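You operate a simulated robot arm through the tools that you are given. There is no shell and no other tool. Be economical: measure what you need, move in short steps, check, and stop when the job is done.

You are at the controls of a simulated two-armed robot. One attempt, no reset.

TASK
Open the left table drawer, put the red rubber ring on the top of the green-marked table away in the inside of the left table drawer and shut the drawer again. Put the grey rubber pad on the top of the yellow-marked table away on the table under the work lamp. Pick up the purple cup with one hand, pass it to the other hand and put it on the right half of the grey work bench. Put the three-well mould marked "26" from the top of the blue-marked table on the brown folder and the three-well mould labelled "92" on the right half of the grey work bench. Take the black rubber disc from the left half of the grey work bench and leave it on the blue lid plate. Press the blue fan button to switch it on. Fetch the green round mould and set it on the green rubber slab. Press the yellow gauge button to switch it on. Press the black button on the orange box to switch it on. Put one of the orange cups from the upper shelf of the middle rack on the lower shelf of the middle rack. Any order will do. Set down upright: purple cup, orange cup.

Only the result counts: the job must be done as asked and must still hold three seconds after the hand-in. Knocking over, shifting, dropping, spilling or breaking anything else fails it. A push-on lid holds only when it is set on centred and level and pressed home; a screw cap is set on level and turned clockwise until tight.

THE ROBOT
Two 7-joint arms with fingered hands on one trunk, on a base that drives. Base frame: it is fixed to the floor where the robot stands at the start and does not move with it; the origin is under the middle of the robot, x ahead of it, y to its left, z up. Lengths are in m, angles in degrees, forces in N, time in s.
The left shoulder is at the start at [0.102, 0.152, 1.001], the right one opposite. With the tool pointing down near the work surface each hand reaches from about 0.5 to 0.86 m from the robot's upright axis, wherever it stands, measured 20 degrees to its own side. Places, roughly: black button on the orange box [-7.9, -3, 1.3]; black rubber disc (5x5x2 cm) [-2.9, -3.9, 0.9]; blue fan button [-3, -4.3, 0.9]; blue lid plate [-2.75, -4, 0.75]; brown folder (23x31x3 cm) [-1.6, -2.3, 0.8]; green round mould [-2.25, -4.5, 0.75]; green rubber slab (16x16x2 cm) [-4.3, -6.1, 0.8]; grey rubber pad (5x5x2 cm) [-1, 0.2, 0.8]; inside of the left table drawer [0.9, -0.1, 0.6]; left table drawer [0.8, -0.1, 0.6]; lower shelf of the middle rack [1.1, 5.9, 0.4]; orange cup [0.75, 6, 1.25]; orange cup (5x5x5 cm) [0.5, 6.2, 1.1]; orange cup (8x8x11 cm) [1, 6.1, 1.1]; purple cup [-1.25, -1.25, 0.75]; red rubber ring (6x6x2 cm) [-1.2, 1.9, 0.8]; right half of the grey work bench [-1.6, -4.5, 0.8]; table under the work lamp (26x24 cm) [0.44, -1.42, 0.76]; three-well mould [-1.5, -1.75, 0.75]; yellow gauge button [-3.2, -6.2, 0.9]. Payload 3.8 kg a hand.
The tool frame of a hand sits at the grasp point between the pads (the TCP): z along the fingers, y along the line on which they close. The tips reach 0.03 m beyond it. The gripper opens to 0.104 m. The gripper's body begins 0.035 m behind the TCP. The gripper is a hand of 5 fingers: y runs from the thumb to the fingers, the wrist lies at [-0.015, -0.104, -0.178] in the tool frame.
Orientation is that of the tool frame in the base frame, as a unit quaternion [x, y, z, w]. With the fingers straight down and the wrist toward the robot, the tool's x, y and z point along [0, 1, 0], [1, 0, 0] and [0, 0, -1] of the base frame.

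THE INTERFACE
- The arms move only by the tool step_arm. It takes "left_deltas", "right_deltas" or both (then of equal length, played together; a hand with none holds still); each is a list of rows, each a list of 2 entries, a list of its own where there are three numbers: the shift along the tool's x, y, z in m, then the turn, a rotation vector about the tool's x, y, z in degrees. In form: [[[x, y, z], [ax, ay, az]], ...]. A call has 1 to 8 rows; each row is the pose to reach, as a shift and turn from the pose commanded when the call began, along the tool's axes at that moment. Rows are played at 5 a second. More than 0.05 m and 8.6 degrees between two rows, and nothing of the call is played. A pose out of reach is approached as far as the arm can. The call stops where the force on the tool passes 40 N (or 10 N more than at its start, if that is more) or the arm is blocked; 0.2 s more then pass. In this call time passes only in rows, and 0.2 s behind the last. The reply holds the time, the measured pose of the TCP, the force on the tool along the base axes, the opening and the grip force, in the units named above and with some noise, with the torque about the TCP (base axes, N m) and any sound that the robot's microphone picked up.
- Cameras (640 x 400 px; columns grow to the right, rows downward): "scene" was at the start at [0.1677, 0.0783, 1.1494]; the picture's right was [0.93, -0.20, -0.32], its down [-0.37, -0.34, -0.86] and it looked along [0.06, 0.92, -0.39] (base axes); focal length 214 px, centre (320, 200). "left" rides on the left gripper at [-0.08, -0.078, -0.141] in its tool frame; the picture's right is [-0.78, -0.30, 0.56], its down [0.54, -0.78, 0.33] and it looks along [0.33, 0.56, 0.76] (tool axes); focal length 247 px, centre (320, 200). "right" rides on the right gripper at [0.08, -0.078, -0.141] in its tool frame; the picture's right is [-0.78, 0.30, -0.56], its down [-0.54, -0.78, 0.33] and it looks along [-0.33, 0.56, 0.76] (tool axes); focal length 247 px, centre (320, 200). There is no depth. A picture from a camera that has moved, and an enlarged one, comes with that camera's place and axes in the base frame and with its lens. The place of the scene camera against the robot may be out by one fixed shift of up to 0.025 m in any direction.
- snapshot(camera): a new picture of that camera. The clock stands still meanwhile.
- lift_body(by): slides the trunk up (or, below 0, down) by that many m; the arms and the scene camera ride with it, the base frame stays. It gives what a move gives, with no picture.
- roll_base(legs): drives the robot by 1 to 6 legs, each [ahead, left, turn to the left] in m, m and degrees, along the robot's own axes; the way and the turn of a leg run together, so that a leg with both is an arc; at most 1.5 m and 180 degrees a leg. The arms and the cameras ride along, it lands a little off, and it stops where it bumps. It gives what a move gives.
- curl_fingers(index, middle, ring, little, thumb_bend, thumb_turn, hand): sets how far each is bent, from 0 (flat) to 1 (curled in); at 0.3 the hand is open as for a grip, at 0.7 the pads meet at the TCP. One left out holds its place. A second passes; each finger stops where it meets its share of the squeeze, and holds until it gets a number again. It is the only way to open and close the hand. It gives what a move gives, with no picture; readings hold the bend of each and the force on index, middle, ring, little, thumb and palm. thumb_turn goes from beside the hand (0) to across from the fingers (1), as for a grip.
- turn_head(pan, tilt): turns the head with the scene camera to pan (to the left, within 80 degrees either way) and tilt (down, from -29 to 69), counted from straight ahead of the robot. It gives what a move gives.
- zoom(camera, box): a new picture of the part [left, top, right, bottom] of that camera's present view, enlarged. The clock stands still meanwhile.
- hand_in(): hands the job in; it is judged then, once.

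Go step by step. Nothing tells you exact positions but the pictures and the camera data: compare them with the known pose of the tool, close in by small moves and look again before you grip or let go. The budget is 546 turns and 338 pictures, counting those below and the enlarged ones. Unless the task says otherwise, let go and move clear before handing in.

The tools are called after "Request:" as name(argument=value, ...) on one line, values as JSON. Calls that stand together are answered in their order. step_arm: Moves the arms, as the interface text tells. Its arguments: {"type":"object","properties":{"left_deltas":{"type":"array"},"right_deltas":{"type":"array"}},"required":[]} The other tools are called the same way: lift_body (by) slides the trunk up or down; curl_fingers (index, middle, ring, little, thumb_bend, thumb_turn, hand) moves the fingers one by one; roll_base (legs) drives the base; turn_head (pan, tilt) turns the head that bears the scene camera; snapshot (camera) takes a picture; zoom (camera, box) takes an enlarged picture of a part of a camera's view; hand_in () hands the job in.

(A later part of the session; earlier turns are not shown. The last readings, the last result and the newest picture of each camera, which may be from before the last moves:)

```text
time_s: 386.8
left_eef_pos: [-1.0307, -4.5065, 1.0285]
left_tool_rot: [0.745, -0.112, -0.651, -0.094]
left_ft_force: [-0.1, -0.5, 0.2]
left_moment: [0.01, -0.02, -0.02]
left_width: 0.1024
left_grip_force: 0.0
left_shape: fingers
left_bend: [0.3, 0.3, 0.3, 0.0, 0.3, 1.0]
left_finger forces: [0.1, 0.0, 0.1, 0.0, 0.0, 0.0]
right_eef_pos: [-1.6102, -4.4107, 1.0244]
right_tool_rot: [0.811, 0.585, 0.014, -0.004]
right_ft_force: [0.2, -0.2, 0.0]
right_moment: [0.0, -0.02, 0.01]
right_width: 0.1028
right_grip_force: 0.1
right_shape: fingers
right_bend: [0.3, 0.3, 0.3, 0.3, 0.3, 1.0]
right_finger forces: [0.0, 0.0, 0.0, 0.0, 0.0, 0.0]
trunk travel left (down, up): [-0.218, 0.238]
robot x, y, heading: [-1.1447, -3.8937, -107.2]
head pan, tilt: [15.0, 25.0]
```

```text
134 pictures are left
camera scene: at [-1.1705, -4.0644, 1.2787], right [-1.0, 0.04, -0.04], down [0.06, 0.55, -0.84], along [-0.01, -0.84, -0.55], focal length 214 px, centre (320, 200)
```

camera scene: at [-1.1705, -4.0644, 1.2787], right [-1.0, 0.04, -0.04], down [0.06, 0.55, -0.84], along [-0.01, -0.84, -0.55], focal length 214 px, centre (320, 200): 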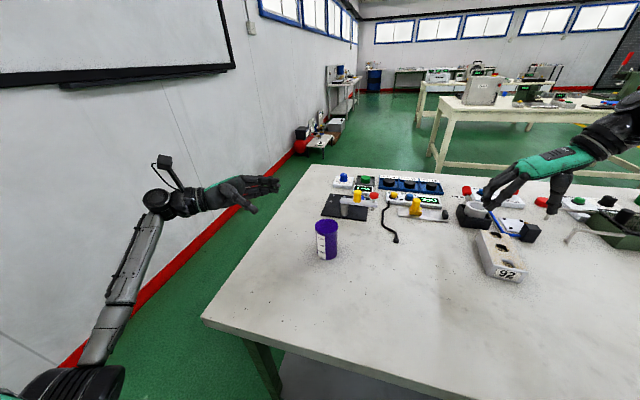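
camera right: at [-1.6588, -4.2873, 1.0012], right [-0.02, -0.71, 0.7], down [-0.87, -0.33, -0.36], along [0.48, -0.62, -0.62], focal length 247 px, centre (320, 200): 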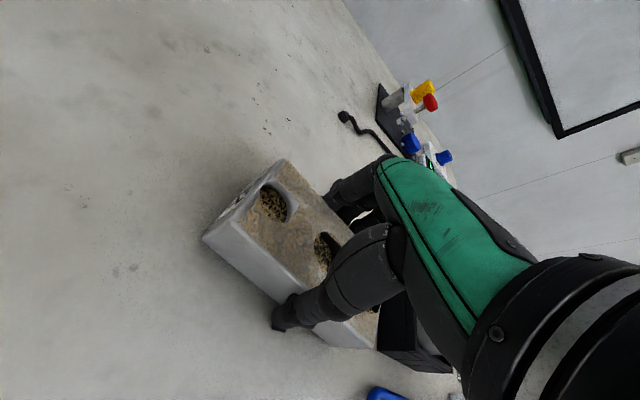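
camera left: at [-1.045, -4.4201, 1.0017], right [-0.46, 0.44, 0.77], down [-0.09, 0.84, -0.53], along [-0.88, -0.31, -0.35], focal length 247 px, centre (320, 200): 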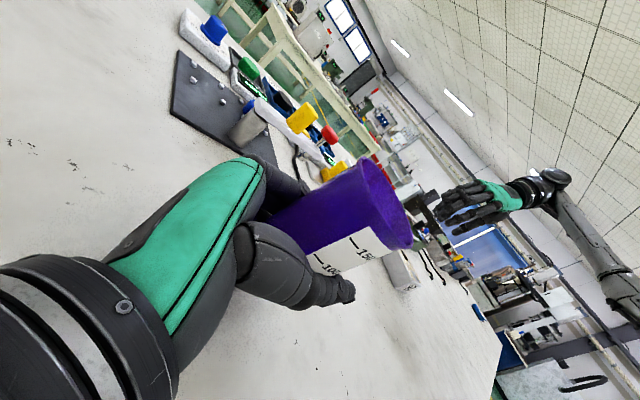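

Cup placed. Next the bench's left half: I'll back off, reset the left hand and slide right.

Request:
roll_base(legs=[[-0.25, 0, 0], [0, -1.4, 0]])

Request:
step_arm(left_deltas=[[[0, 0, 0], [0, 8.5, 0]], [[0, 0, 0], [0, 17, 0]], [[0, 0, 0], [0, 25.5, 0]], [[0, 0, 0], [0, 34, 0]], [[0, 0, 0], [0, 42.5, 0]], [[0, 0, 0], [0, 51, 0]], [[0, 0, 0], [0, 59.5, 0]], [[0, 0, 0], [0, 68, 0]]], right_deltas=[[[0, 0, 0], [0, 0, 8.5]], [[0, 0, 0], [0, 0, 17]], [[0, 0, 0], [0, 0, 25.5]], [[0, 0, 0], [0, 0, 34]], [[0, 0, 0], [0, 0, 42.5]], [[0, 0, 0], [0, 0, 51]], [[0, 0, 0], [0, 0, 59.5]], [[0, 0, 0], [0, 0, 68]]])

Request:
curl_fingers(hand="left", little=0.3)

Request:
turn_head(pan=-10, tilt=22)

Request:
snapshot(camera="scene")

```text
time_s: 395.3
left_eef_pos: [-2.3156, -3.8683, 1.0285]
left_tool_rot: [0.746, -0.1, -0.653, -0.083]
left_ft_force: [-1.0, 0.6, 0.6]
left_moment: [-0.02, 0.01, -0.02]
left_width: 0.1025
left_grip_force: 0.1
left_shape: fingers
left_bend: [0.3, 0.3, 0.3, 0.0, 0.3, 1.0]
left_finger forces: [0.1, 0.1, 0.0, 0.0, 0.0, 0.0]
right_eef_pos: [-2.8981, -3.7923, 1.0233]
right_tool_rot: [0.801, 0.598, 0.014, -0.005]
right_ft_force: [0.5, -0.6, 0.1]
right_moment: [0.01, 0.01, -0.01]
right_width: 0.1028
right_grip_force: 0.0
right_shape: fingers
right_bend: [0.3, 0.3, 0.3, 0.3, 0.3, 1.0]
right_finger forces: [0.0, 0.0, 0.0, 0.0, 0.0, 0.0]
trunk travel left (down, up): [-0.218, 0.238]
robot x, y, heading: [-2.45, -3.2604, -105.4]
head pan, tilt: [15.0, 25.0]
```

```text
time_s: 397.1
left_eef_pos: [-2.3159, -3.8677, 1.0281]
left_tool_rot: [0.984, -0.128, -0.122, -0.013]
left_ft_force: [0.0, 0.5, -0.5]
left_moment: [0.0, 0.01, 0.0]
left_width: 0.1027
left_grip_force: 0.0
left_shape: fingers
left_bend: [0.3, 0.3, 0.3, 0.0, 0.3, 1.0]
left_finger forces: [0.0, 0.1, 0.0, 0.0, 0.0, 0.0]
right_eef_pos: [-2.8999, -3.7925, 1.0248]
right_tool_rot: [0.999, 0.046, 0.009, -0.012]
right_ft_force: [-0.4, -0.8, 0.5]
right_moment: [0.03, -0.03, -0.01]
right_width: 0.1029
right_grip_force: 0.1
right_shape: fingers
right_bend: [0.3, 0.3, 0.3, 0.3, 0.3, 1.0]
right_finger forces: [0.0, 0.1, 0.1, 0.1, 0.0, 0.0]
trunk travel left (down, up): [-0.218, 0.238]
robot x, y, heading: [-2.4504, -3.2635, -105.5]
head pan, tilt: [15.0, 25.0]
```

```text
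time_s: 398.1
left_eef_pos: [-2.3151, -3.8674, 1.0272]
left_tool_rot: [0.984, -0.129, -0.124, -0.014]
left_ft_force: [0.0, 0.3, -0.6]
left_moment: [0.01, 0.0, -0.01]
left_width: 0.1026
left_grip_force: 0.2
left_shape: fingers
left_bend: [0.3, 0.3, 0.3, 0.3, 0.3, 1.0]
left_finger forces: [0.0, 0.0, 0.0, 0.0, 0.0, 0.0]
right_eef_pos: [-2.8997, -3.7922, 1.0241]
right_tool_rot: [0.999, 0.048, 0.009, -0.012]
right_ft_force: [-0.8, 0.6, 0.5]
right_moment: [0.01, 0.02, 0.0]
right_width: 0.1027
right_grip_force: 0.1
right_shape: fingers
right_bend: [0.3, 0.3, 0.3, 0.3, 0.3, 1.0]
right_finger forces: [0.1, 0.1, 0.0, 0.0, 0.0, 0.1]
trunk travel left (down, up): [-0.218, 0.238]
robot x, y, heading: [-2.4531, -3.2622, -105.2]
head pan, tilt: [15.0, 25.0]
```

```text
time_s: 399.0
left_eef_pos: [-2.3164, -3.8679, 1.0273]
left_tool_rot: [0.984, -0.129, -0.125, -0.013]
left_ft_force: [-0.2, 0.8, 0.1]
left_moment: [0.0, 0.02, -0.02]
left_width: 0.1027
left_grip_force: 0.1
left_shape: fingers
left_bend: [0.3, 0.3, 0.3, 0.3, 0.3, 1.0]
left_finger forces: [0.0, 0.0, 0.0, 0.1, 0.0, 0.0]
right_eef_pos: [-2.8989, -3.7935, 1.0241]
right_tool_rot: [0.999, 0.048, 0.009, -0.011]
right_ft_force: [0.1, -0.2, 0.8]
right_moment: [-0.01, 0.03, -0.02]
right_width: 0.1028
right_grip_force: 0.1
right_shape: fingers
right_bend: [0.3, 0.3, 0.3, 0.3, 0.3, 1.0]
right_finger forces: [0.0, 0.1, 0.0, 0.0, 0.1, 0.0]
trunk travel left (down, up): [-0.218, 0.238]
robot x, y, heading: [-2.4522, -3.2607, -105.4]
head pan, tilt: [-10.0, 22.0]
```

```text
133 pictures are left
camera scene: at [-2.509, -3.425, 1.2831], right [-0.9, 0.43, 0.03], down [0.2, 0.47, -0.86], along [-0.38, -0.77, -0.51], focal length 214 px, centre (320, 200)
```

scene: 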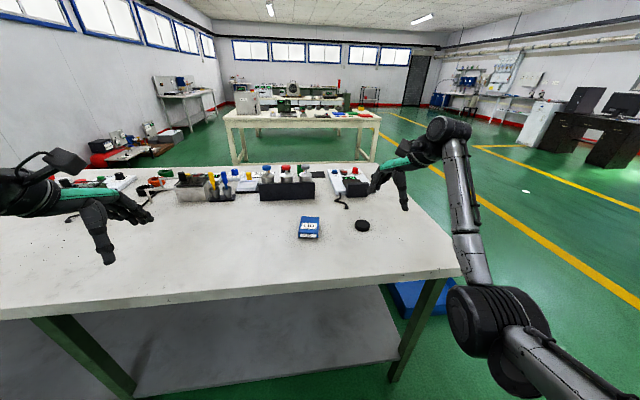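

Request:
zoom(camera="scene", box=[240, 150, 400, 250])

Request:
zoom(camera="scene", box=[40, 150, 250, 270])

```text
4.00 times, centred on (320, 200) of scene
camera zoom: at [-2.509, -3.425, 1.2831], right [-0.9, 0.43, 0.03], down [0.2, 0.47, -0.86], along [-0.38, -0.77, -0.51], focal length 858 px, centre (320, 200)
```

zoom: 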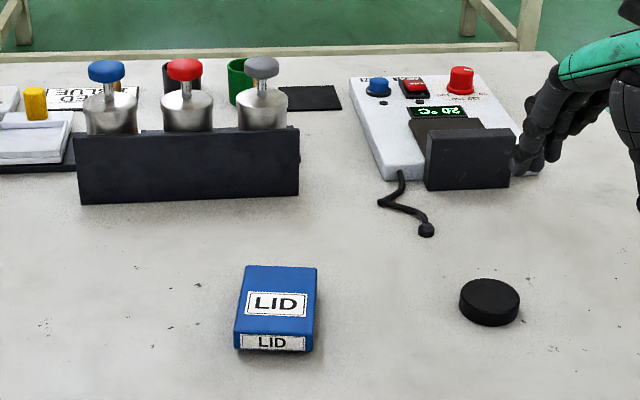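

```text
3.05 times, centred on (145, 210) of scene
camera zoom: at [-2.509, -3.425, 1.2831], right [-0.9, 0.43, 0.03], down [0.2, 0.47, -0.86], along [-0.38, -0.77, -0.51], focal length 654 px, centre (853, 170)
```

zoom: 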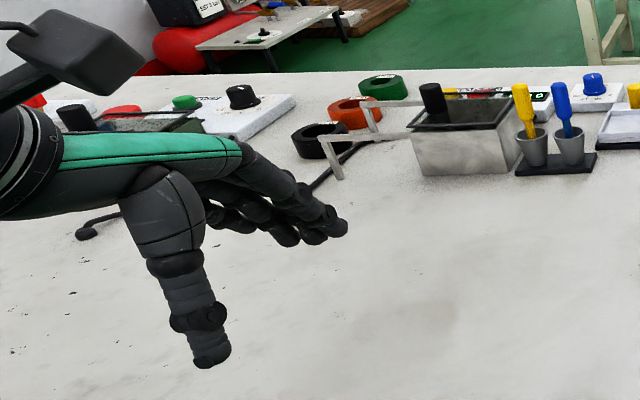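

The black disc, the blue LID block and the 20 °C device with a blue button are here. Moving the right hand over the disc.

Request:
step_arm(right_deltas=[[[0, 0.03, 0.02], [0, 0, 0]], [[-0.002, 0.06, 0.05], [0, 0, 0]], [[-0.003, 0.087, 0.085], [0, 0, 0]]])

Request:
snapshot(camera="right")

Request:
zoom(camera="scene", box=[290, 160, 430, 260])

```text
time_s: 399.8
left_eef_pos: [-2.3163, -3.869, 1.0276]
left_tool_rot: [0.984, -0.128, -0.124, -0.013]
left_ft_force: [-1.1, -0.3, -0.3]
left_moment: [0.04, 0.02, 0.0]
left_width: 0.1026
left_grip_force: 0.1
left_shape: fingers
left_bend: [0.3, 0.3, 0.3, 0.3, 0.3, 1.0]
left_finger forces: [0.1, 0.0, 0.0, 0.0, 0.0, 0.1]
right_eef_pos: [-2.8927, -3.8789, 0.9334]
right_tool_rot: [0.999, 0.048, 0.008, -0.012]
right_ft_force: [0.3, -0.5, -0.3]
right_moment: [0.02, 0.0, 0.01]
right_width: 0.1028
right_grip_force: 0.1
right_shape: fingers
right_bend: [0.3, 0.3, 0.3, 0.3, 0.3, 1.0]
right_finger forces: [0.0, 0.0, 0.0, 0.0, 0.1, 0.1]
trunk travel left (down, up): [-0.218, 0.238]
robot x, y, heading: [-2.4507, -3.2621, -105.4]
head pan, tilt: [-10.0, 22.0]
```

```text
130 pictures are left
camera right: at [-2.8225, -3.7961, 1.0774], right [-0.75, -0.38, 0.54], down [-0.6, 0.73, -0.33], along [-0.27, -0.57, -0.78], focal length 247 px, centre (320, 200)
```

right: 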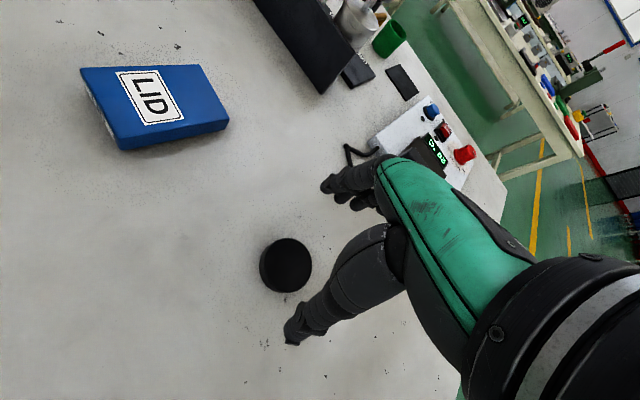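

```text
4.00 times, centred on (360, 210) of scene
camera zoom: at [-2.5091, -3.4259, 1.2829], right [-0.9, 0.43, 0.03], down [0.2, 0.47, -0.86], along [-0.38, -0.77, -0.51], focal length 858 px, centre (160, 160)
```

zoom: 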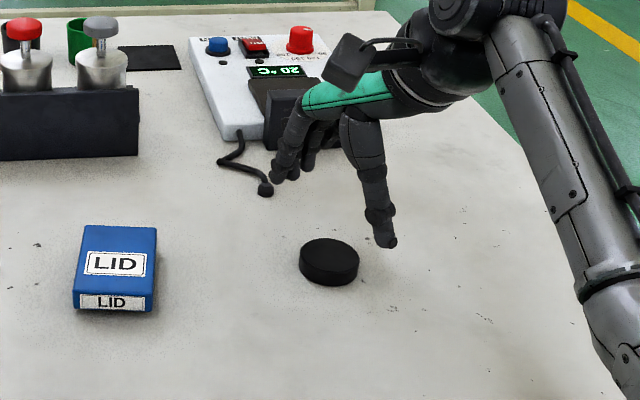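

Request:
step_arm(right_deltas=[[[0, 0.004, 0.03], [0, 0, 0]], [[0, 0.004, 0.051], [0, 0, 0]]])

Request:
curl_fingers(hand="right", index=0.7, middle=0.7, ring=0.7, little=0.7, thumb_bend=0.7)

Request:
step_arm(right_deltas=[[[0, 0, -0.03], [0, 0, 0]], [[0, 0, -0.07], [0, 0, 0]]])

Request:
snapshot(camera="right")

```text
time_s: 400.4
left_eef_pos: [-2.3151, -3.8674, 1.0275]
left_tool_rot: [0.984, -0.13, -0.124, -0.012]
left_ft_force: [0.3, -0.5, 0.3]
left_moment: [-0.04, 0.04, 0.01]
left_width: 0.1022
left_grip_force: 0.1
left_shape: fingers
left_bend: [0.3, 0.3, 0.3, 0.3, 0.3, 1.0]
left_finger forces: [0.0, 0.0, 0.0, 0.0, 0.0, 0.0]
right_eef_pos: [-2.889, -3.8836, 0.882]
right_tool_rot: [0.999, 0.048, 0.009, -0.013]
right_ft_force: [-0.2, -0.1, -0.8]
right_moment: [-0.01, 0.02, 0.0]
right_width: 0.1027
right_grip_force: 0.2
right_shape: fingers
right_bend: [0.3, 0.3, 0.3, 0.3, 0.3, 1.0]
right_finger forces: [0.0, 0.1, 0.0, 0.0, 0.0, 0.0]
trunk travel left (down, up): [-0.218, 0.238]
robot x, y, heading: [-2.4512, -3.2614, -105.5]
head pan, tilt: [-10.0, 22.0]
```

```text
time_s: 401.4
left_eef_pos: [-2.3144, -3.8671, 1.0293]
left_tool_rot: [0.984, -0.13, -0.124, -0.012]
left_ft_force: [-0.4, -0.2, -0.6]
left_moment: [0.02, -0.02, 0.02]
left_width: 0.1023
left_grip_force: 0.1
left_shape: fingers
left_bend: [0.3, 0.3, 0.3, 0.3, 0.3, 1.0]
left_finger forces: [0.0, 0.1, 0.0, 0.1, 0.1, 0.0]
right_eef_pos: [-2.8904, -3.8823, 0.8849]
right_tool_rot: [0.999, 0.048, 0.009, -0.009]
right_ft_force: [-0.6, -5.0, 14.0]
right_moment: [-0.48, 0.13, 0.05]
right_width: 0.0404
right_grip_force: 24.3
right_shape: fingers
right_bend: [0.6, 0.59, 0.66, 0.7, 0.53, 1.0]
right_finger forces: [5.9, 21.6, 3.2, 0.0, 16.7, 0.1]
trunk travel left (down, up): [-0.218, 0.238]
robot x, y, heading: [-2.4512, -3.2646, -105.4]
head pan, tilt: [-10.0, 22.0]
```

```text
time_s: 402.0
left_eef_pos: [-2.3147, -3.8673, 1.0279]
left_tool_rot: [0.984, -0.13, -0.125, -0.013]
left_ft_force: [-0.1, -0.7, 0.3]
left_moment: [-0.01, -0.02, -0.01]
left_width: 0.1027
left_grip_force: 0.1
left_shape: fingers
left_bend: [0.3, 0.3, 0.3, 0.3, 0.3, 1.0]
left_finger forces: [0.1, 0.0, 0.0, 0.0, 0.1, 0.1]
right_eef_pos: [-2.8895, -3.885, 0.9533]
right_tool_rot: [0.999, 0.048, 0.009, -0.012]
right_ft_force: [0.7, 1.0, -0.9]
right_moment: [-0.05, 0.01, 0.0]
right_width: 0.0401
right_grip_force: 17.3
right_shape: fingers
right_bend: [0.61, 0.61, 0.66, 0.7, 0.53, 1.0]
right_finger forces: [5.5, 9.1, 2.9, 0.0, 17.2, 0.0]
trunk travel left (down, up): [-0.218, 0.238]
robot x, y, heading: [-2.4512, -3.2617, -105.4]
head pan, tilt: [-10.0, 22.0]
```

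```text
128 pictures are left
camera right: at [-2.8203, -3.8034, 1.0968], right [-0.75, -0.38, 0.54], down [-0.6, 0.73, -0.32], along [-0.27, -0.57, -0.78], focal length 247 px, centre (320, 200)
```

right: 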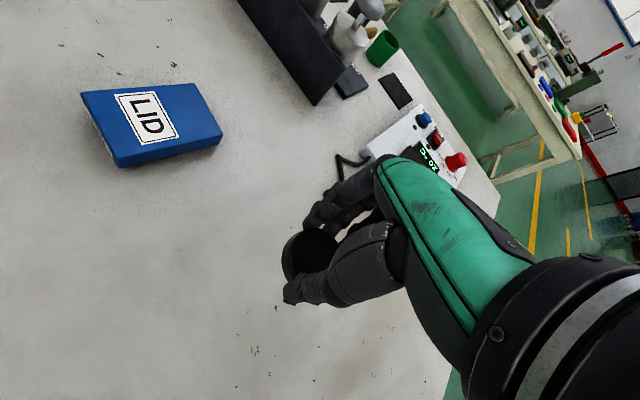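

Request:
step_arm(right_deltas=[[[0.04, 0.014, 0], [0, 0, 0]], [[0.08, 0.028, 0], [0, 0, 0]], [[0.12, 0.042, 0], [0, 0, 0]], [[0.158, 0.055, 0], [0, 0, 0]]])

Request:
snapshot(camera="right")

Request:
zoom(camera="scene", box=[260, 170, 380, 260])

```text
time_s: 403.0
left_eef_pos: [-2.3152, -3.8684, 1.028]
left_tool_rot: [0.984, -0.129, -0.125, -0.013]
left_ft_force: [0.7, -0.2, 0.0]
left_moment: [-0.02, 0.03, 0.01]
left_width: 0.1024
left_grip_force: 0.1
left_shape: fingers
left_bend: [0.3, 0.3, 0.3, 0.3, 0.3, 1.0]
left_finger forces: [0.1, 0.1, 0.0, 0.0, 0.0, 0.0]
right_eef_pos: [-2.729, -3.9227, 0.9562]
right_tool_rot: [0.999, 0.048, 0.008, -0.011]
right_ft_force: [-0.5, 0.2, 0.3]
right_moment: [-0.01, 0.03, 0.02]
right_width: 0.0405
right_grip_force: 17.2
right_shape: fingers
right_bend: [0.61, 0.61, 0.66, 0.7, 0.53, 1.0]
right_finger forces: [5.4, 8.9, 3.0, 0.0, 17.1, 0.0]
trunk travel left (down, up): [-0.218, 0.238]
robot x, y, heading: [-2.4558, -3.2637, -105.3]
head pan, tilt: [-10.0, 22.0]
```

```text
127 pictures are left
camera right: at [-2.6581, -3.8404, 1.0998], right [-0.75, -0.38, 0.54], down [-0.6, 0.73, -0.32], along [-0.27, -0.57, -0.78], focal length 247 px, centre (320, 200)
```

right: 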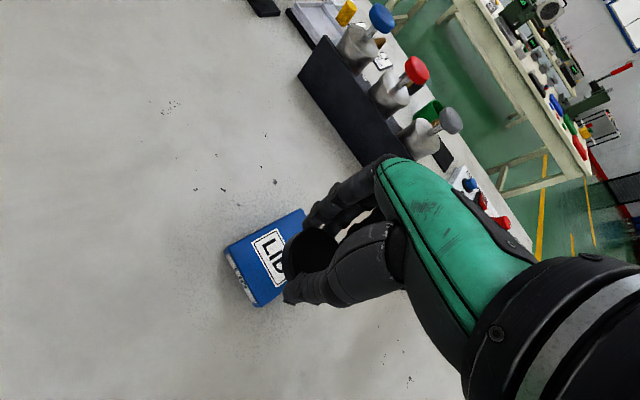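

```text
4.44 times, centred on (320, 215) of scene
camera zoom: at [-2.5077, -3.4252, 1.2831], right [-0.9, 0.43, 0.03], down [0.2, 0.47, -0.86], along [-0.38, -0.77, -0.51], focal length 953 px, centre (320, 133)
```

zoom: 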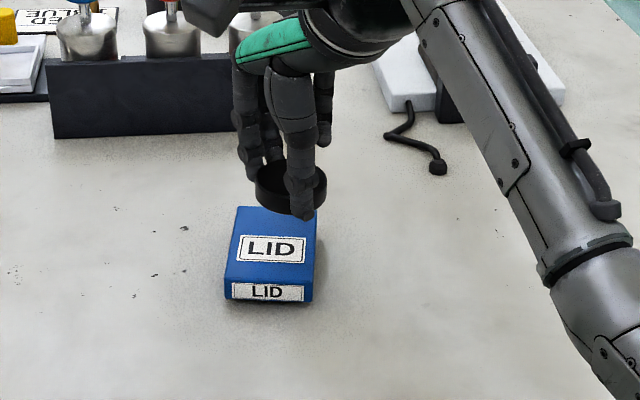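

Request:
step_arm(right_deltas=[[[0, 0.015, 0.01], [0, 0, 0]], [[0, 0.015, 0.03], [0, 0, 0]], [[0, 0.015, 0.036], [0, 0, 0]], [[0, 0.015, 0.041], [0, 0, 0]], [[0, 0.015, 0.046], [0, 0, 0]], [[0, 0.015, 0.05], [0, 0, 0]]])

Request:
zoom(camera="scene", box=[260, 170, 380, 260])

```text
time_s: 404.4
left_eef_pos: [-2.3167, -3.8671, 1.0286]
left_tool_rot: [0.984, -0.13, -0.124, -0.011]
left_ft_force: [-0.2, -0.5, 0.6]
left_moment: [-0.05, 0.02, 0.02]
left_width: 0.1026
left_grip_force: 0.1
left_shape: fingers
left_bend: [0.3, 0.3, 0.3, 0.3, 0.3, 1.0]
left_finger forces: [0.0, 0.0, 0.1, 0.0, 0.1, 0.0]
right_eef_pos: [-2.725, -3.9377, 0.9106]
right_tool_rot: [0.999, 0.048, 0.007, -0.006]
right_ft_force: [-2.7, -3.7, 14.4]
right_moment: [-0.46, 0.19, -0.01]
right_width: 0.0403
right_grip_force: 25.1
right_shape: fingers
right_bend: [0.61, 0.6, 0.66, 0.7, 0.53, 1.0]
right_finger forces: [5.7, 23.4, 3.2, 0.0, 17.2, 0.0]
trunk travel left (down, up): [-0.218, 0.238]
robot x, y, heading: [-2.4503, -3.2636, -105.4]
head pan, tilt: [-10.0, 22.0]
```

```text
4.44 times, centred on (320, 215) of scene
camera zoom: at [-2.5086, -3.4233, 1.2836], right [-0.9, 0.43, 0.03], down [0.2, 0.47, -0.86], along [-0.38, -0.77, -0.51], focal length 953 px, centre (320, 133)
```

zoom: 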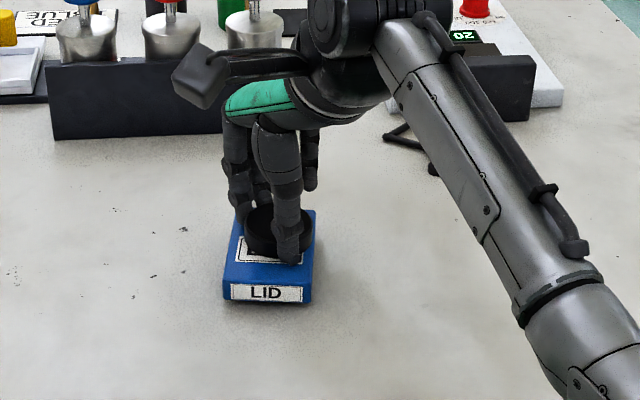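

Request:
step_arm(right_deltas=[[[0, 0, -0.005], [0, 0, 0]]])

Request:
curl_fingers(hand="right", index=0.4, middle=0.4, ring=0.4, little=0.4, thumb_bend=0.38)

Request:
step_arm(right_deltas=[[[0, 0, -0.03], [0, 0, 0]], [[0, 0, -0.07], [0, 0, 0]], [[0, 0, -0.11], [0, 0, 0]], [[0, 0, -0.15], [0, 0, 0]]])

Request:
zoom(camera="scene", box=[260, 150, 420, 270])

Request:
snapshot(camera="right")

```text
time_s: 404.8
left_eef_pos: [-2.3145, -3.8671, 1.0272]
left_tool_rot: [0.984, -0.129, -0.124, -0.013]
left_ft_force: [-0.7, -0.5, 0.2]
left_moment: [0.01, 0.0, 0.02]
left_width: 0.1024
left_grip_force: 0.1
left_shape: fingers
left_bend: [0.3, 0.3, 0.3, 0.3, 0.3, 1.0]
left_finger forces: [0.0, 0.0, 0.1, 0.1, 0.0, 0.0]
right_eef_pos: [-2.7262, -3.9353, 0.9115]
right_tool_rot: [0.999, 0.049, 0.01, -0.012]
right_ft_force: [0.2, -1.9, 7.6]
right_moment: [-0.3, 0.08, 0.01]
right_width: 0.0403
right_grip_force: 21.7
right_shape: fingers
right_bend: [0.61, 0.6, 0.66, 0.7, 0.53, 1.0]
right_finger forces: [5.8, 17.2, 3.2, 0.0, 17.2, 0.0]
trunk travel left (down, up): [-0.218, 0.238]
robot x, y, heading: [-2.4553, -3.2622, -105.4]
head pan, tilt: [-10.0, 22.0]
```

```text
time_s: 405.8
left_eef_pos: [-2.3153, -3.8681, 1.0265]
left_tool_rot: [0.984, -0.129, -0.124, -0.013]
left_ft_force: [0.3, 0.1, 0.1]
left_moment: [0.01, 0.02, -0.01]
left_width: 0.1027
left_grip_force: 0.1
left_shape: fingers
left_bend: [0.3, 0.3, 0.3, 0.3, 0.3, 1.0]
left_finger forces: [0.0, 0.0, 0.1, 0.0, 0.1, 0.1]
right_eef_pos: [-2.7267, -3.9353, 0.911]
right_tool_rot: [0.999, 0.048, 0.008, -0.012]
right_ft_force: [0.7, -0.1, 0.4]
right_moment: [0.01, 0.0, 0.01]
right_width: 0.0797
right_grip_force: 0.0
right_shape: fingers
right_bend: [0.4, 0.4, 0.4, 0.4, 0.38, 1.0]
right_finger forces: [0.1, 0.0, 0.0, 0.1, 0.1, 0.0]
trunk travel left (down, up): [-0.218, 0.238]
robot x, y, heading: [-2.4517, -3.2621, -105.2]
head pan, tilt: [-10.0, 22.0]
```

```text
time_s: 406.8
left_eef_pos: [-2.3144, -3.8671, 1.0283]
left_tool_rot: [0.984, -0.13, -0.125, -0.013]
left_ft_force: [0.0, 1.4, 0.1]
left_moment: [-0.01, -0.01, 0.0]
left_width: 0.1026
left_grip_force: 0.1
left_shape: fingers
left_bend: [0.3, 0.3, 0.3, 0.3, 0.3, 1.0]
left_finger forces: [0.0, 0.0, 0.0, 0.0, 0.1, 0.0]
right_eef_pos: [-2.7284, -3.9401, 1.0628]
right_tool_rot: [0.999, 0.048, 0.009, -0.012]
right_ft_force: [0.0, 0.0, -0.5]
right_moment: [0.02, 0.02, 0.02]
right_width: 0.08
right_grip_force: 0.1
right_shape: fingers
right_bend: [0.4, 0.4, 0.4, 0.4, 0.38, 1.0]
right_finger forces: [0.1, 0.0, 0.0, 0.1, 0.0, 0.0]
trunk travel left (down, up): [-0.218, 0.238]
robot x, y, heading: [-2.448, -3.2621, -105.4]
head pan, tilt: [-10.0, 22.0]
```

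```text
3.33 times, centred on (340, 210) of scene
camera zoom: at [-2.5085, -3.4244, 1.2832], right [-0.9, 0.43, 0.03], down [0.2, 0.47, -0.86], along [-0.38, -0.77, -0.51], focal length 715 px, centre (253, 167)
```

zoom: 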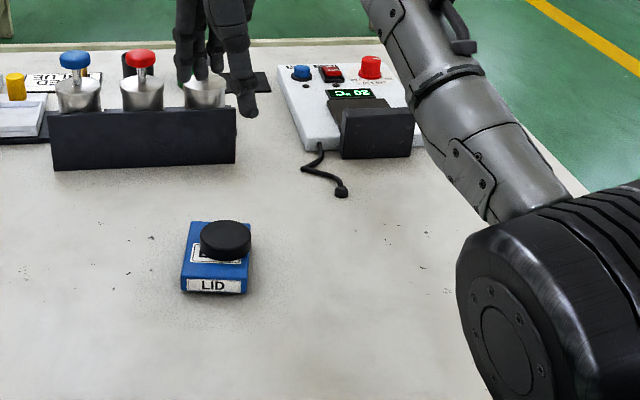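

```text
123 pictures are left
camera right: at [-2.6589, -3.8576, 1.2055], right [-0.75, -0.38, 0.54], down [-0.6, 0.73, -0.32], along [-0.27, -0.57, -0.78], focal length 247 px, centre (320, 200)
```

right: 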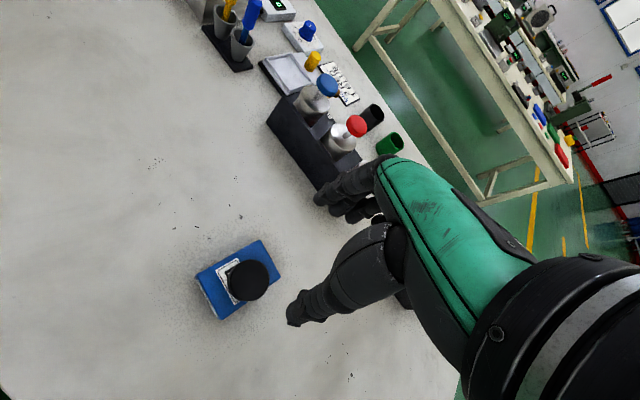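

The disc lies on the lid plate. The fan button and the green mould are at the far edge, so I'll drive round the bench's west end to its other side.

Request:
roll_base(legs=[[-0.1, -0.7, -1.6], [0, -0.75, 0], [1.0, 0, 0]])

Request:
turn_head(pan=20, tilt=10)

Request:
snapshot(camera="scene")

```text
time_s: 419.1
left_eef_pos: [-3.9915, -4.3317, 1.027]
left_tool_rot: [0.981, -0.148, -0.124, -0.015]
left_ft_force: [0.0, 0.3, 0.1]
left_moment: [0.02, -0.01, 0.02]
left_width: 0.1026
left_grip_force: 0.1
left_shape: fingers
left_bend: [0.3, 0.3, 0.3, 0.3, 0.3, 1.0]
left_finger forces: [0.0, 0.0, 0.0, 0.1, 0.1, 0.1]
right_eef_pos: [-4.4074, -4.3891, 1.0613]
right_tool_rot: [0.999, 0.03, 0.01, -0.011]
right_ft_force: [-0.5, 0.1, 0.2]
right_moment: [0.01, 0.0, 0.0]
right_width: 0.0797
right_grip_force: 0.0
right_shape: fingers
right_bend: [0.4, 0.4, 0.4, 0.4, 0.38, 1.0]
right_finger forces: [0.0, 0.1, 0.0, 0.1, 0.0, 0.0]
trunk travel left (down, up): [-0.218, 0.238]
robot x, y, heading: [-4.1093, -3.7233, -107.8]
head pan, tilt: [-10.0, 22.0]
```

```text
time_s: 420.0
left_eef_pos: [-3.9913, -4.3328, 1.0276]
left_tool_rot: [0.981, -0.148, -0.124, -0.014]
left_ft_force: [-0.6, 0.5, -0.3]
left_moment: [-0.02, -0.03, -0.02]
left_width: 0.1025
left_grip_force: 0.0
left_shape: fingers
left_bend: [0.3, 0.3, 0.3, 0.3, 0.3, 1.0]
left_finger forces: [0.1, 0.0, 0.0, 0.0, 0.0, 0.0]
right_eef_pos: [-4.4079, -4.3893, 1.0609]
right_tool_rot: [0.999, 0.028, 0.01, -0.012]
right_ft_force: [1.0, -1.0, 0.2]
right_moment: [0.03, 0.02, 0.01]
right_width: 0.0798
right_grip_force: 0.1
right_shape: fingers
right_bend: [0.4, 0.4, 0.4, 0.4, 0.38, 1.0]
right_finger forces: [0.0, 0.0, 0.0, 0.0, 0.0, 0.0]
trunk travel left (down, up): [-0.218, 0.238]
robot x, y, heading: [-4.1041, -3.7221, -107.6]
head pan, tilt: [20.0, 10.0]
```

```text
122 pictures are left
camera scene: at [-4.1219, -3.8959, 1.303], right [-1.0, -0.04, -0.05], down [0.04, 0.31, -0.95], along [0.05, -0.95, -0.31], focal length 214 px, centre (320, 200)
```

scene: 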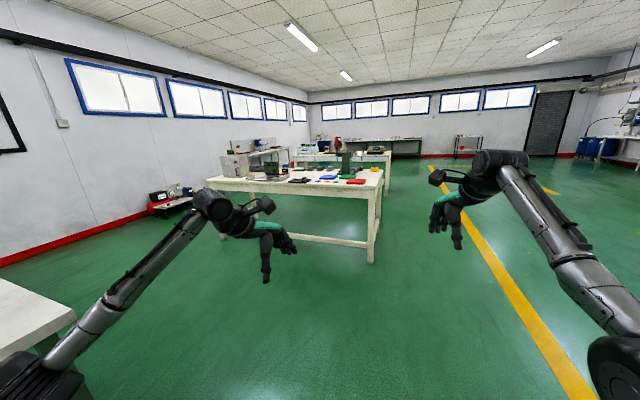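

Request:
roll_base(legs=[[0.95, 0, 0], [0, 0, 90], [0, 0, 90.5], [0, -0.9, 0]])

Request:
turn_head(pan=-15, tilt=20)

Request:
snapshot(camera="scene")

```text
time_s: 437.0
left_eef_pos: [-3.6722, -4.3033, 1.0274]
left_tool_rot: [0.146, 0.981, -0.015, 0.124]
left_ft_force: [0.2, 0.1, 0.4]
left_moment: [-0.02, -0.01, 0.01]
left_width: 0.1024
left_grip_force: 0.1
left_shape: fingers
left_bend: [0.3, 0.3, 0.3, 0.3, 0.3, 1.0]
left_finger forces: [0.1, 0.1, 0.0, 0.0, 0.0, 0.0]
right_eef_pos: [-3.2564, -4.2451, 1.0619]
right_tool_rot: [-0.032, 0.999, -0.011, -0.009]
right_ft_force: [1.0, -0.6, 0.4]
right_moment: [0.01, -0.02, 0.0]
right_width: 0.0799
right_grip_force: 0.0
right_shape: fingers
right_bend: [0.4, 0.4, 0.4, 0.4, 0.38, 1.0]
right_finger forces: [0.1, 0.0, 0.1, 0.0, 0.0, 0.0]
trunk travel left (down, up): [-0.218, 0.238]
robot x, y, heading: [-3.5565, -4.9126, 72.6]
head pan, tilt: [20.0, 10.0]
```

```text
time_s: 438.1
left_eef_pos: [-3.6723, -4.3038, 1.0277]
left_tool_rot: [0.146, 0.981, -0.015, 0.124]
left_ft_force: [-0.5, 0.9, -0.2]
left_moment: [0.02, 0.02, 0.01]
left_width: 0.1027
left_grip_force: 0.0
left_shape: fingers
left_bend: [0.3, 0.3, 0.3, 0.3, 0.3, 1.0]
left_finger forces: [0.1, 0.1, 0.1, 0.0, 0.0, 0.0]
right_eef_pos: [-3.2575, -4.2438, 1.0615]
right_tool_rot: [-0.032, 0.999, -0.012, -0.009]
right_ft_force: [-0.8, 0.2, -0.7]
right_moment: [0.01, 0.02, 0.0]
right_width: 0.0797
right_grip_force: 0.0
right_shape: fingers
right_bend: [0.4, 0.4, 0.4, 0.4, 0.38, 1.0]
right_finger forces: [0.1, 0.0, 0.0, 0.0, 0.0, 0.0]
trunk travel left (down, up): [-0.218, 0.238]
robot x, y, heading: [-3.553, -4.9121, 72.8]
head pan, tilt: [-15.0, 20.0]
```

```text
121 pictures are left
camera scene: at [-3.4853, -4.7813, 1.2865], right [0.85, -0.53, 0.04], down [-0.22, -0.42, -0.88], along [0.48, 0.74, -0.47], focal length 214 px, centre (320, 200)
```

scene: 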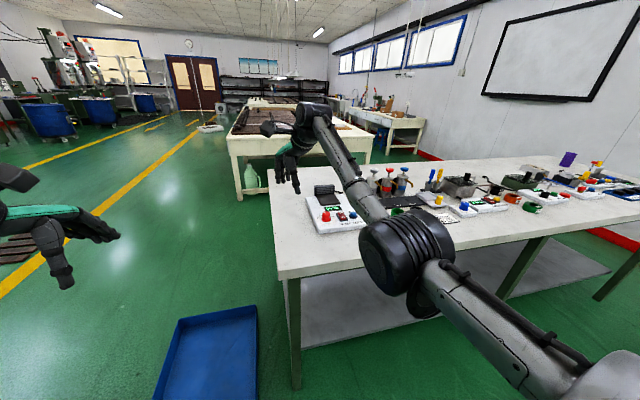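

The fan device with the blue button is in reach. Making a pointing hand and coming closer.

Request:
curl_fingers(hand="right", index=0.5, middle=1.0, ring=1.0, little=1.0, thumb_bend=1.0)

Request:
roll_base(legs=[[0.1, -0.12, 0]])

Request:
snapshot(camera="right")

Request:
snapshot(camera="scene")

```text
time_s: 439.1
left_eef_pos: [-3.6729, -4.3041, 1.0272]
left_tool_rot: [0.146, 0.982, -0.014, 0.123]
left_ft_force: [0.3, 0.0, -0.1]
left_moment: [0.0, 0.0, 0.0]
left_width: 0.1025
left_grip_force: 0.0
left_shape: fingers
left_bend: [0.3, 0.3, 0.3, 0.3, 0.3, 1.0]
left_finger forces: [0.1, 0.1, 0.1, 0.1, 0.1, 0.0]
right_eef_pos: [-3.2566, -4.2438, 1.0604]
right_tool_rot: [-0.032, 0.999, -0.012, -0.01]
right_ft_force: [0.3, -0.6, -0.2]
right_moment: [0.01, 0.02, 0.0]
right_width: 0.0155
right_grip_force: 0.0
right_shape: fingers
right_bend: [0.44, 1.0, 1.0, 1.0, 0.92, 1.0]
right_finger forces: [0.0, 0.0, 0.0, 0.1, 0.0, 0.0]
trunk travel left (down, up): [-0.218, 0.238]
robot x, y, heading: [-3.5551, -4.9137, 72.8]
head pan, tilt: [-15.0, 20.0]
```

```text
time_s: 440.4
left_eef_pos: [-3.5296, -4.2403, 1.0279]
left_tool_rot: [0.145, 0.982, -0.014, 0.124]
left_ft_force: [1.0, 0.1, 0.8]
left_moment: [-0.01, 0.01, 0.01]
left_width: 0.1023
left_grip_force: 0.1
left_shape: fingers
left_bend: [0.3, 0.3, 0.3, 0.3, 0.3, 1.0]
left_finger forces: [0.0, 0.0, 0.1, 0.0, 0.0, 0.1]
right_eef_pos: [-3.1149, -4.1829, 1.0614]
right_tool_rot: [-0.032, 0.999, -0.01, -0.009]
right_ft_force: [0.0, 0.3, 0.2]
right_moment: [-0.01, -0.01, 0.01]
right_width: 0.016
right_grip_force: 0.1
right_shape: fingers
right_bend: [0.44, 1.0, 1.0, 1.0, 0.93, 1.0]
right_finger forces: [0.0, 0.0, 0.0, 0.0, 0.0, 0.1]
trunk travel left (down, up): [-0.218, 0.238]
robot x, y, heading: [-3.4117, -4.8479, 72.6]
head pan, tilt: [-15.0, 20.0]
```

```text
120 pictures are left
camera right: at [-3.1865, -4.2603, 1.2054], right [0.76, 0.36, 0.54], down [0.58, -0.75, -0.33], along [0.29, 0.56, -0.78], focal length 247 px, centre (320, 200)
```

right: 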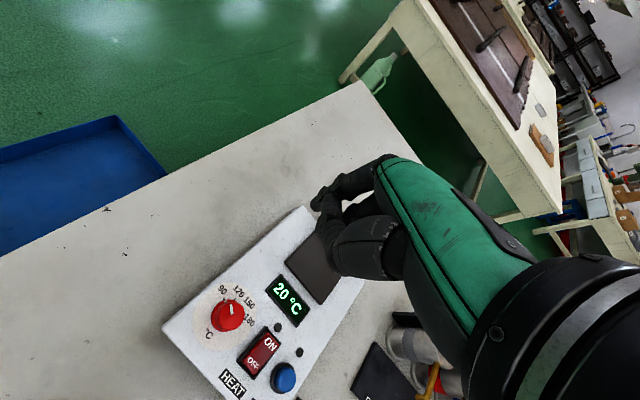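

```text
119 pictures are left
camera scene: at [-3.3425, -4.7187, 1.2867], right [0.85, -0.53, 0.04], down [-0.22, -0.42, -0.88], along [0.48, 0.74, -0.47], focal length 214 px, centre (320, 200)
```

scene: 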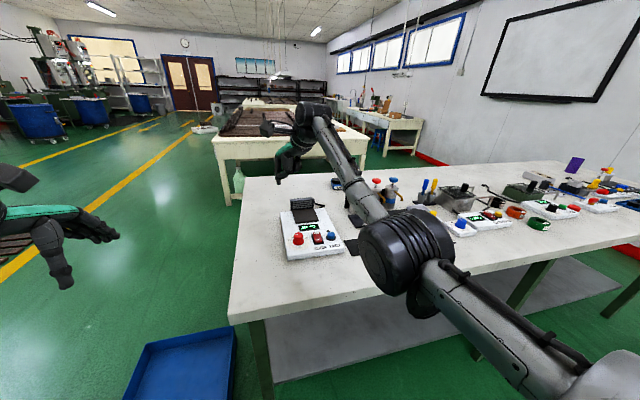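

Request:
step_arm(right_deltas=[[[-0.03, -0.035, 0], [0, 0, 0]], [[-0.06, -0.07, 0.01], [0, 0, 0]], [[-0.085, -0.105, 0.03], [0, 0, 0]], [[-0.103, -0.13, 0.06], [0, 0, 0]], [[-0.103, -0.13, 0.085], [0, 0, 0]]])

Request:
snapshot(camera="right")

Request:
zoom(camera="scene", box=[260, 170, 400, 270])

```text
time_s: 441.6
left_eef_pos: [-3.5281, -4.2396, 1.0275]
left_tool_rot: [0.144, 0.982, -0.014, 0.124]
left_ft_force: [0.3, 0.3, 0.0]
left_moment: [0.02, 0.03, 0.01]
left_width: 0.1023
left_grip_force: 0.1
left_shape: fingers
left_bend: [0.3, 0.3, 0.3, 0.3, 0.3, 1.0]
left_finger forces: [0.1, 0.1, 0.0, 0.0, 0.0, 0.1]
right_eef_pos: [-3.0011, -4.3079, 0.9781]
right_tool_rot: [-0.032, 0.999, -0.012, -0.009]
right_ft_force: [0.6, 0.8, -0.9]
right_moment: [0.01, -0.04, -0.02]
right_width: 0.0159
right_grip_force: 0.1
right_shape: fingers
right_bend: [0.44, 1.0, 1.0, 1.0, 0.93, 1.0]
right_finger forces: [0.0, 0.1, 0.1, 0.0, 0.0, 0.0]
trunk travel left (down, up): [-0.218, 0.238]
robot x, y, heading: [-3.4159, -4.849, 72.8]
head pan, tilt: [-15.0, 20.0]
```

```text
118 pictures are left
camera right: at [-3.0742, -4.386, 1.1212], right [0.76, 0.36, 0.54], down [0.58, -0.75, -0.32], along [0.29, 0.56, -0.78], focal length 247 px, centre (320, 200)
```

right: 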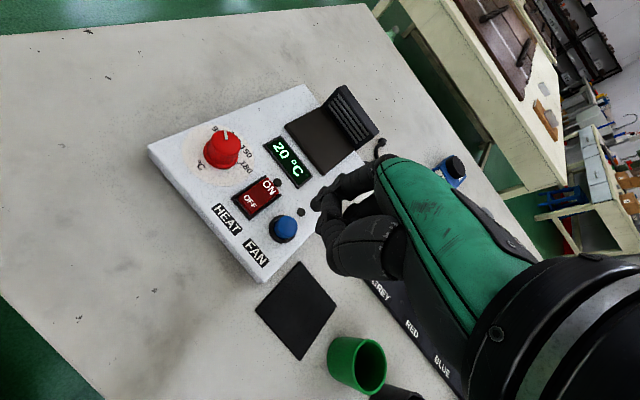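

```text
4.00 times, centred on (330, 220) of scene
camera zoom: at [-3.3419, -4.7178, 1.2864], right [0.85, -0.53, 0.04], down [-0.22, -0.42, -0.88], along [0.48, 0.74, -0.47], focal length 858 px, centre (280, 120)
```

zoom: 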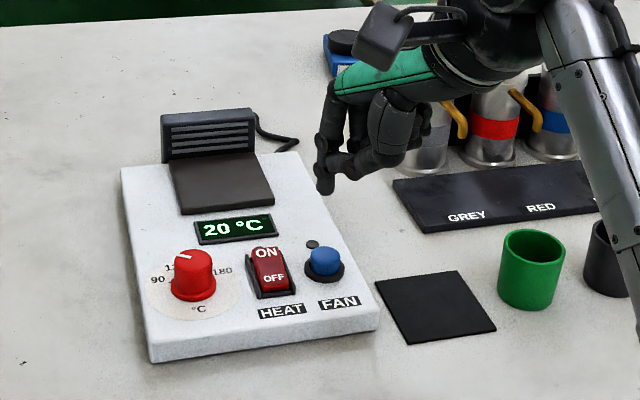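

FAN is confirmed as the label of the blue button. I'll shift over it and press down.

Request:
step_arm(right_deltas=[[[0.0147, -0.0187, 0.0], [0, 0, 0]], [[0.0147, -0.0187, 0.02], [0, 0, 0]], [[0.0147, -0.0187, 0.028], [0, 0, 0]]])

Request:
zoom(camera="right", box=[220, 140, 380, 260])

Request:
zoom(camera="scene", box=[290, 190, 390, 270])

```text
time_s: 442.4
left_eef_pos: [-3.5289, -4.2395, 1.028]
left_tool_rot: [0.145, 0.982, -0.015, 0.123]
left_ft_force: [0.0, 0.3, -0.2]
left_moment: [-0.01, 0.02, -0.03]
left_width: 0.1025
left_grip_force: 0.0
left_shape: fingers
left_bend: [0.3, 0.3, 0.3, 0.3, 0.3, 1.0]
left_finger forces: [0.0, 0.1, 0.0, 0.0, 0.0, 0.0]
right_eef_pos: [-3.0166, -4.3278, 0.9504]
right_tool_rot: [-0.033, 0.999, -0.011, -0.01]
right_ft_force: [-0.8, -0.6, 1.0]
right_moment: [-0.01, 0.02, 0.02]
right_width: 0.0158
right_grip_force: 0.0
right_shape: fingers
right_bend: [0.44, 1.0, 1.0, 1.0, 0.93, 1.0]
right_finger forces: [0.0, 0.1, 0.1, 0.1, 0.1, 0.1]
trunk travel left (down, up): [-0.218, 0.238]
robot x, y, heading: [-3.4103, -4.8466, 72.7]
head pan, tilt: [-15.0, 20.0]
```

```text
3.33 times, centred on (300, 200) of right
camera zoom: at [-3.0896, -4.4063, 1.0932], right [0.77, 0.36, 0.54], down [0.58, -0.75, -0.33], along [0.28, 0.56, -0.78], focal length 823 px, centre (387, 200)
```

zoom: 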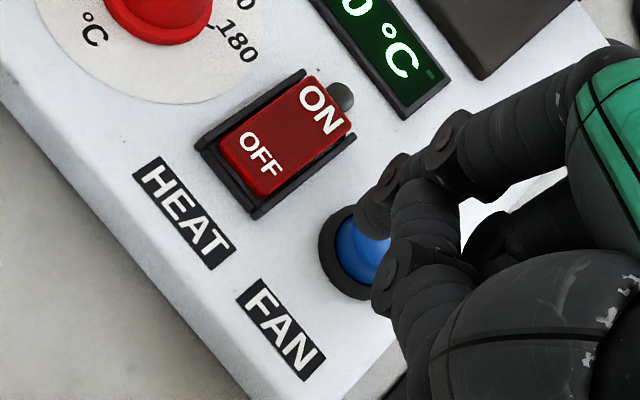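

```text
5.00 times, centred on (340, 230) of scene
camera zoom: at [-3.3419, -4.7184, 1.2865], right [0.85, -0.53, 0.04], down [-0.22, -0.42, -0.88], along [0.48, 0.74, -0.47], focal length 1072 px, centre (220, 50)
```

zoom: 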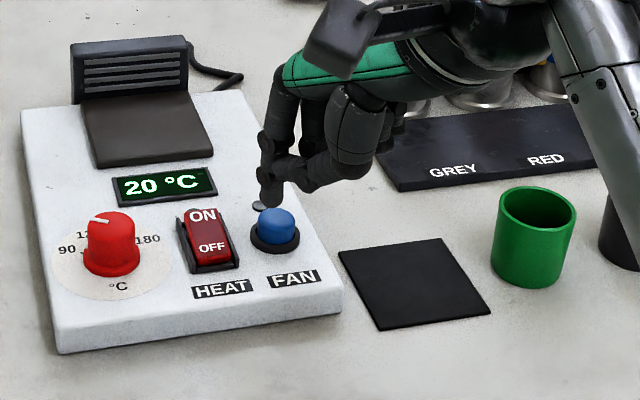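

Request:
step_arm(right_deltas=[[[-0.004, -0.01, 0.0], [0, 0, 0]], [[-0.004, -0.01, 0.006], [0, 0, 0]], [[-0.004, -0.01, 0.012], [0, 0, 0]], [[-0.004, -0.01, 0.017], [0, 0, 0]], [[-0.004, -0.01, 0.021], [0, 0, 0]]])

Request:
zoom(camera="scene", box=[290, 190, 390, 270])

```text
time_s: 443.6
left_eef_pos: [-3.5281, -4.2414, 1.0285]
left_tool_rot: [0.145, 0.982, -0.015, 0.123]
left_ft_force: [0.3, 0.4, -1.6]
left_moment: [0.01, 0.0, 0.0]
left_width: 0.1026
left_grip_force: 0.1
left_shape: fingers
left_bend: [0.3, 0.3, 0.3, 0.3, 0.3, 1.0]
left_finger forces: [0.0, 0.1, 0.0, 0.0, 0.0, 0.1]
right_eef_pos: [-3.0133, -4.3372, 0.929]
right_tool_rot: [-0.031, 0.999, -0.012, -0.009]
right_ft_force: [-0.1, 0.2, 0.2]
right_moment: [0.0, 0.02, 0.01]
right_width: 0.0159
right_grip_force: 0.1
right_shape: fingers
right_bend: [0.44, 1.0, 1.0, 1.0, 0.93, 1.0]
right_finger forces: [0.1, 0.1, 0.0, 0.0, 0.0, 0.0]
trunk travel left (down, up): [-0.218, 0.238]
robot x, y, heading: [-3.4106, -4.8521, 72.9]
head pan, tilt: [-15.0, 20.0]
```

```text
5.00 times, centred on (340, 230) of scene
camera zoom: at [-3.3419, -4.7183, 1.2865], right [0.85, -0.53, 0.04], down [-0.22, -0.42, -0.88], along [0.48, 0.74, -0.47], focal length 1072 px, centre (220, 50)
```

zoom: 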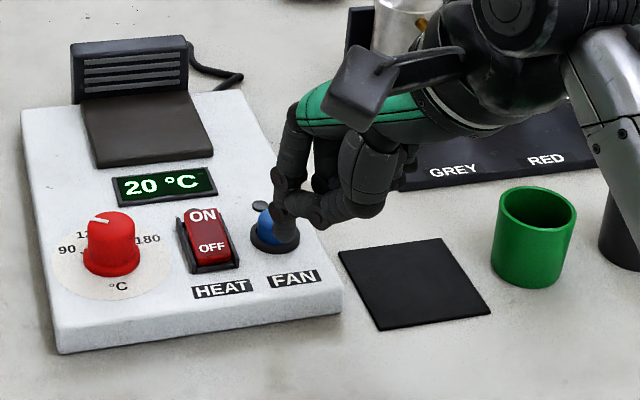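

Request:
step_arm(right_deltas=[[[0.0, 0.0, -0.02], [0, 0, 0]], [[0.009, 0.006, -0.02], [0, 0, 0]], [[0.009, 0.006, -0.008], [0, 0, 0]], [[0.009, 0.006, 0.0], [0, 0, 0]]])

Request:
zoom(camera="scene", box=[310, 210, 370, 260])

Request:
zoom(camera="right", box=[240, 150, 360, 250])

```text
time_s: 444.6
left_eef_pos: [-3.53, -4.2396, 1.0279]
left_tool_rot: [0.145, 0.982, -0.015, 0.123]
left_ft_force: [-0.4, -0.2, 1.0]
left_moment: [0.01, 0.0, -0.01]
left_width: 0.1026
left_grip_force: 0.1
left_shape: fingers
left_bend: [0.3, 0.3, 0.3, 0.3, 0.3, 1.0]
left_finger forces: [0.1, 0.1, 0.0, 0.0, 0.1, 0.0]
right_eef_pos: [-3.0218, -4.3315, 0.9304]
right_tool_rot: [-0.031, 0.999, -0.011, -0.009]
right_ft_force: [0.0, 0.7, 0.0]
right_moment: [-0.03, -0.01, 0.01]
right_width: 0.016
right_grip_force: 0.0
right_shape: fingers
right_bend: [0.44, 1.0, 1.0, 1.0, 0.93, 1.0]
right_finger forces: [0.1, 0.0, 0.0, 0.0, 0.0, 0.0]
trunk travel left (down, up): [-0.218, 0.238]
robot x, y, heading: [-3.4124, -4.8545, 72.7]
head pan, tilt: [-15.0, 20.0]
```

```text
8.00 times, centred on (340, 235) of scene
camera zoom: at [-3.3419, -4.7184, 1.2865], right [0.85, -0.53, 0.04], down [-0.22, -0.42, -0.88], along [0.48, 0.74, -0.47], focal length 1716 px, centre (160, -80)
```

zoom: 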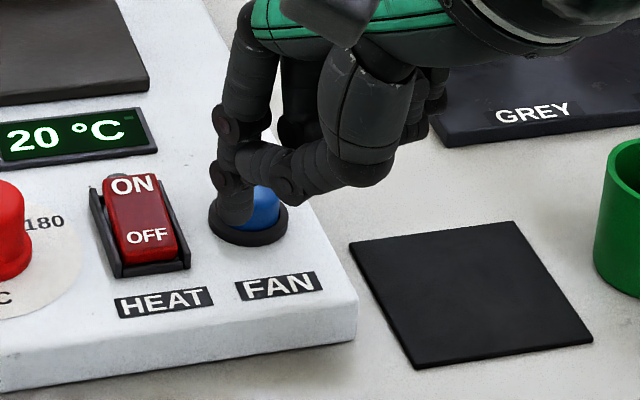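

```text
4.00 times, centred on (300, 200) of right
camera zoom: at [-3.095, -4.4111, 1.0739], right [0.77, 0.36, 0.54], down [0.58, -0.75, -0.33], along [0.29, 0.56, -0.78], focal length 988 px, centre (400, 200)
```

zoom: 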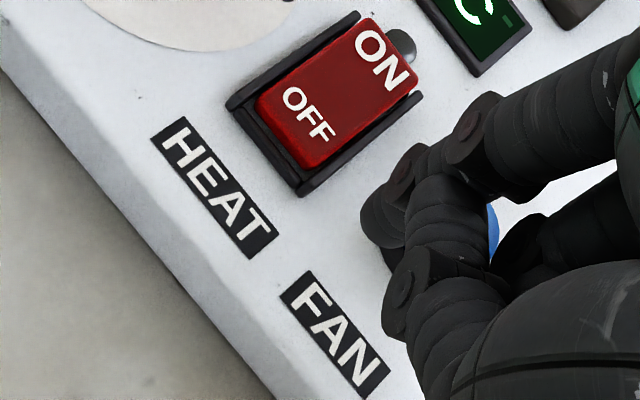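

Request:
step_arm(right_deltas=[[[0.0, 0.0, -0.022], [0, 0, 0]], [[-0.007, 0.006, -0.022], [0, 0, 0]], [[-0.007, 0.006, -0.012], [0, 0, 0]], [[-0.007, 0.006, -0.006], [0, 0, 0]], [[-0.007, 0.006, 0.0], [0, 0, 0]], [[-0.007, 0.006, 0.006], [0, 0, 0]]])

Request:
zoom(camera="scene", box=[310, 210, 370, 260])

```text
time_s: 446.1
left_eef_pos: [-3.5288, -4.24, 1.0285]
left_tool_rot: [0.144, 0.982, -0.015, 0.124]
left_ft_force: [-0.6, 0.5, 0.0]
left_moment: [-0.02, 0.02, -0.03]
left_width: 0.1023
left_grip_force: 0.1
left_shape: fingers
left_bend: [0.3, 0.3, 0.3, 0.3, 0.3, 1.0]
left_finger forces: [0.0, 0.0, 0.2, 0.1, 0.0, 0.0]
right_eef_pos: [-3.0156, -4.3247, 0.9225]
right_tool_rot: [-0.032, 0.999, -0.011, -0.009]
right_ft_force: [-0.7, -0.4, 0.1]
right_moment: [0.01, -0.02, 0.03]
right_width: 0.0162
right_grip_force: 0.0
right_shape: fingers
right_bend: [0.44, 1.0, 1.0, 1.0, 0.93, 1.0]
right_finger forces: [0.0, 0.1, 0.1, 0.0, 0.0, 0.0]
trunk travel left (down, up): [-0.218, 0.238]
robot x, y, heading: [-3.4112, -4.8511, 72.8]
head pan, tilt: [-15.0, 20.0]
```

```text
8.00 times, centred on (340, 235) of scene
camera zoom: at [-3.3419, -4.7184, 1.2865], right [0.85, -0.53, 0.04], down [-0.22, -0.42, -0.88], along [0.48, 0.74, -0.47], focal length 1716 px, centre (160, -80)
```

zoom: 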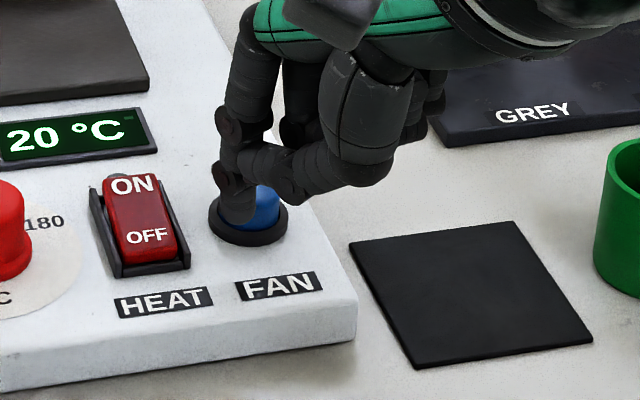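

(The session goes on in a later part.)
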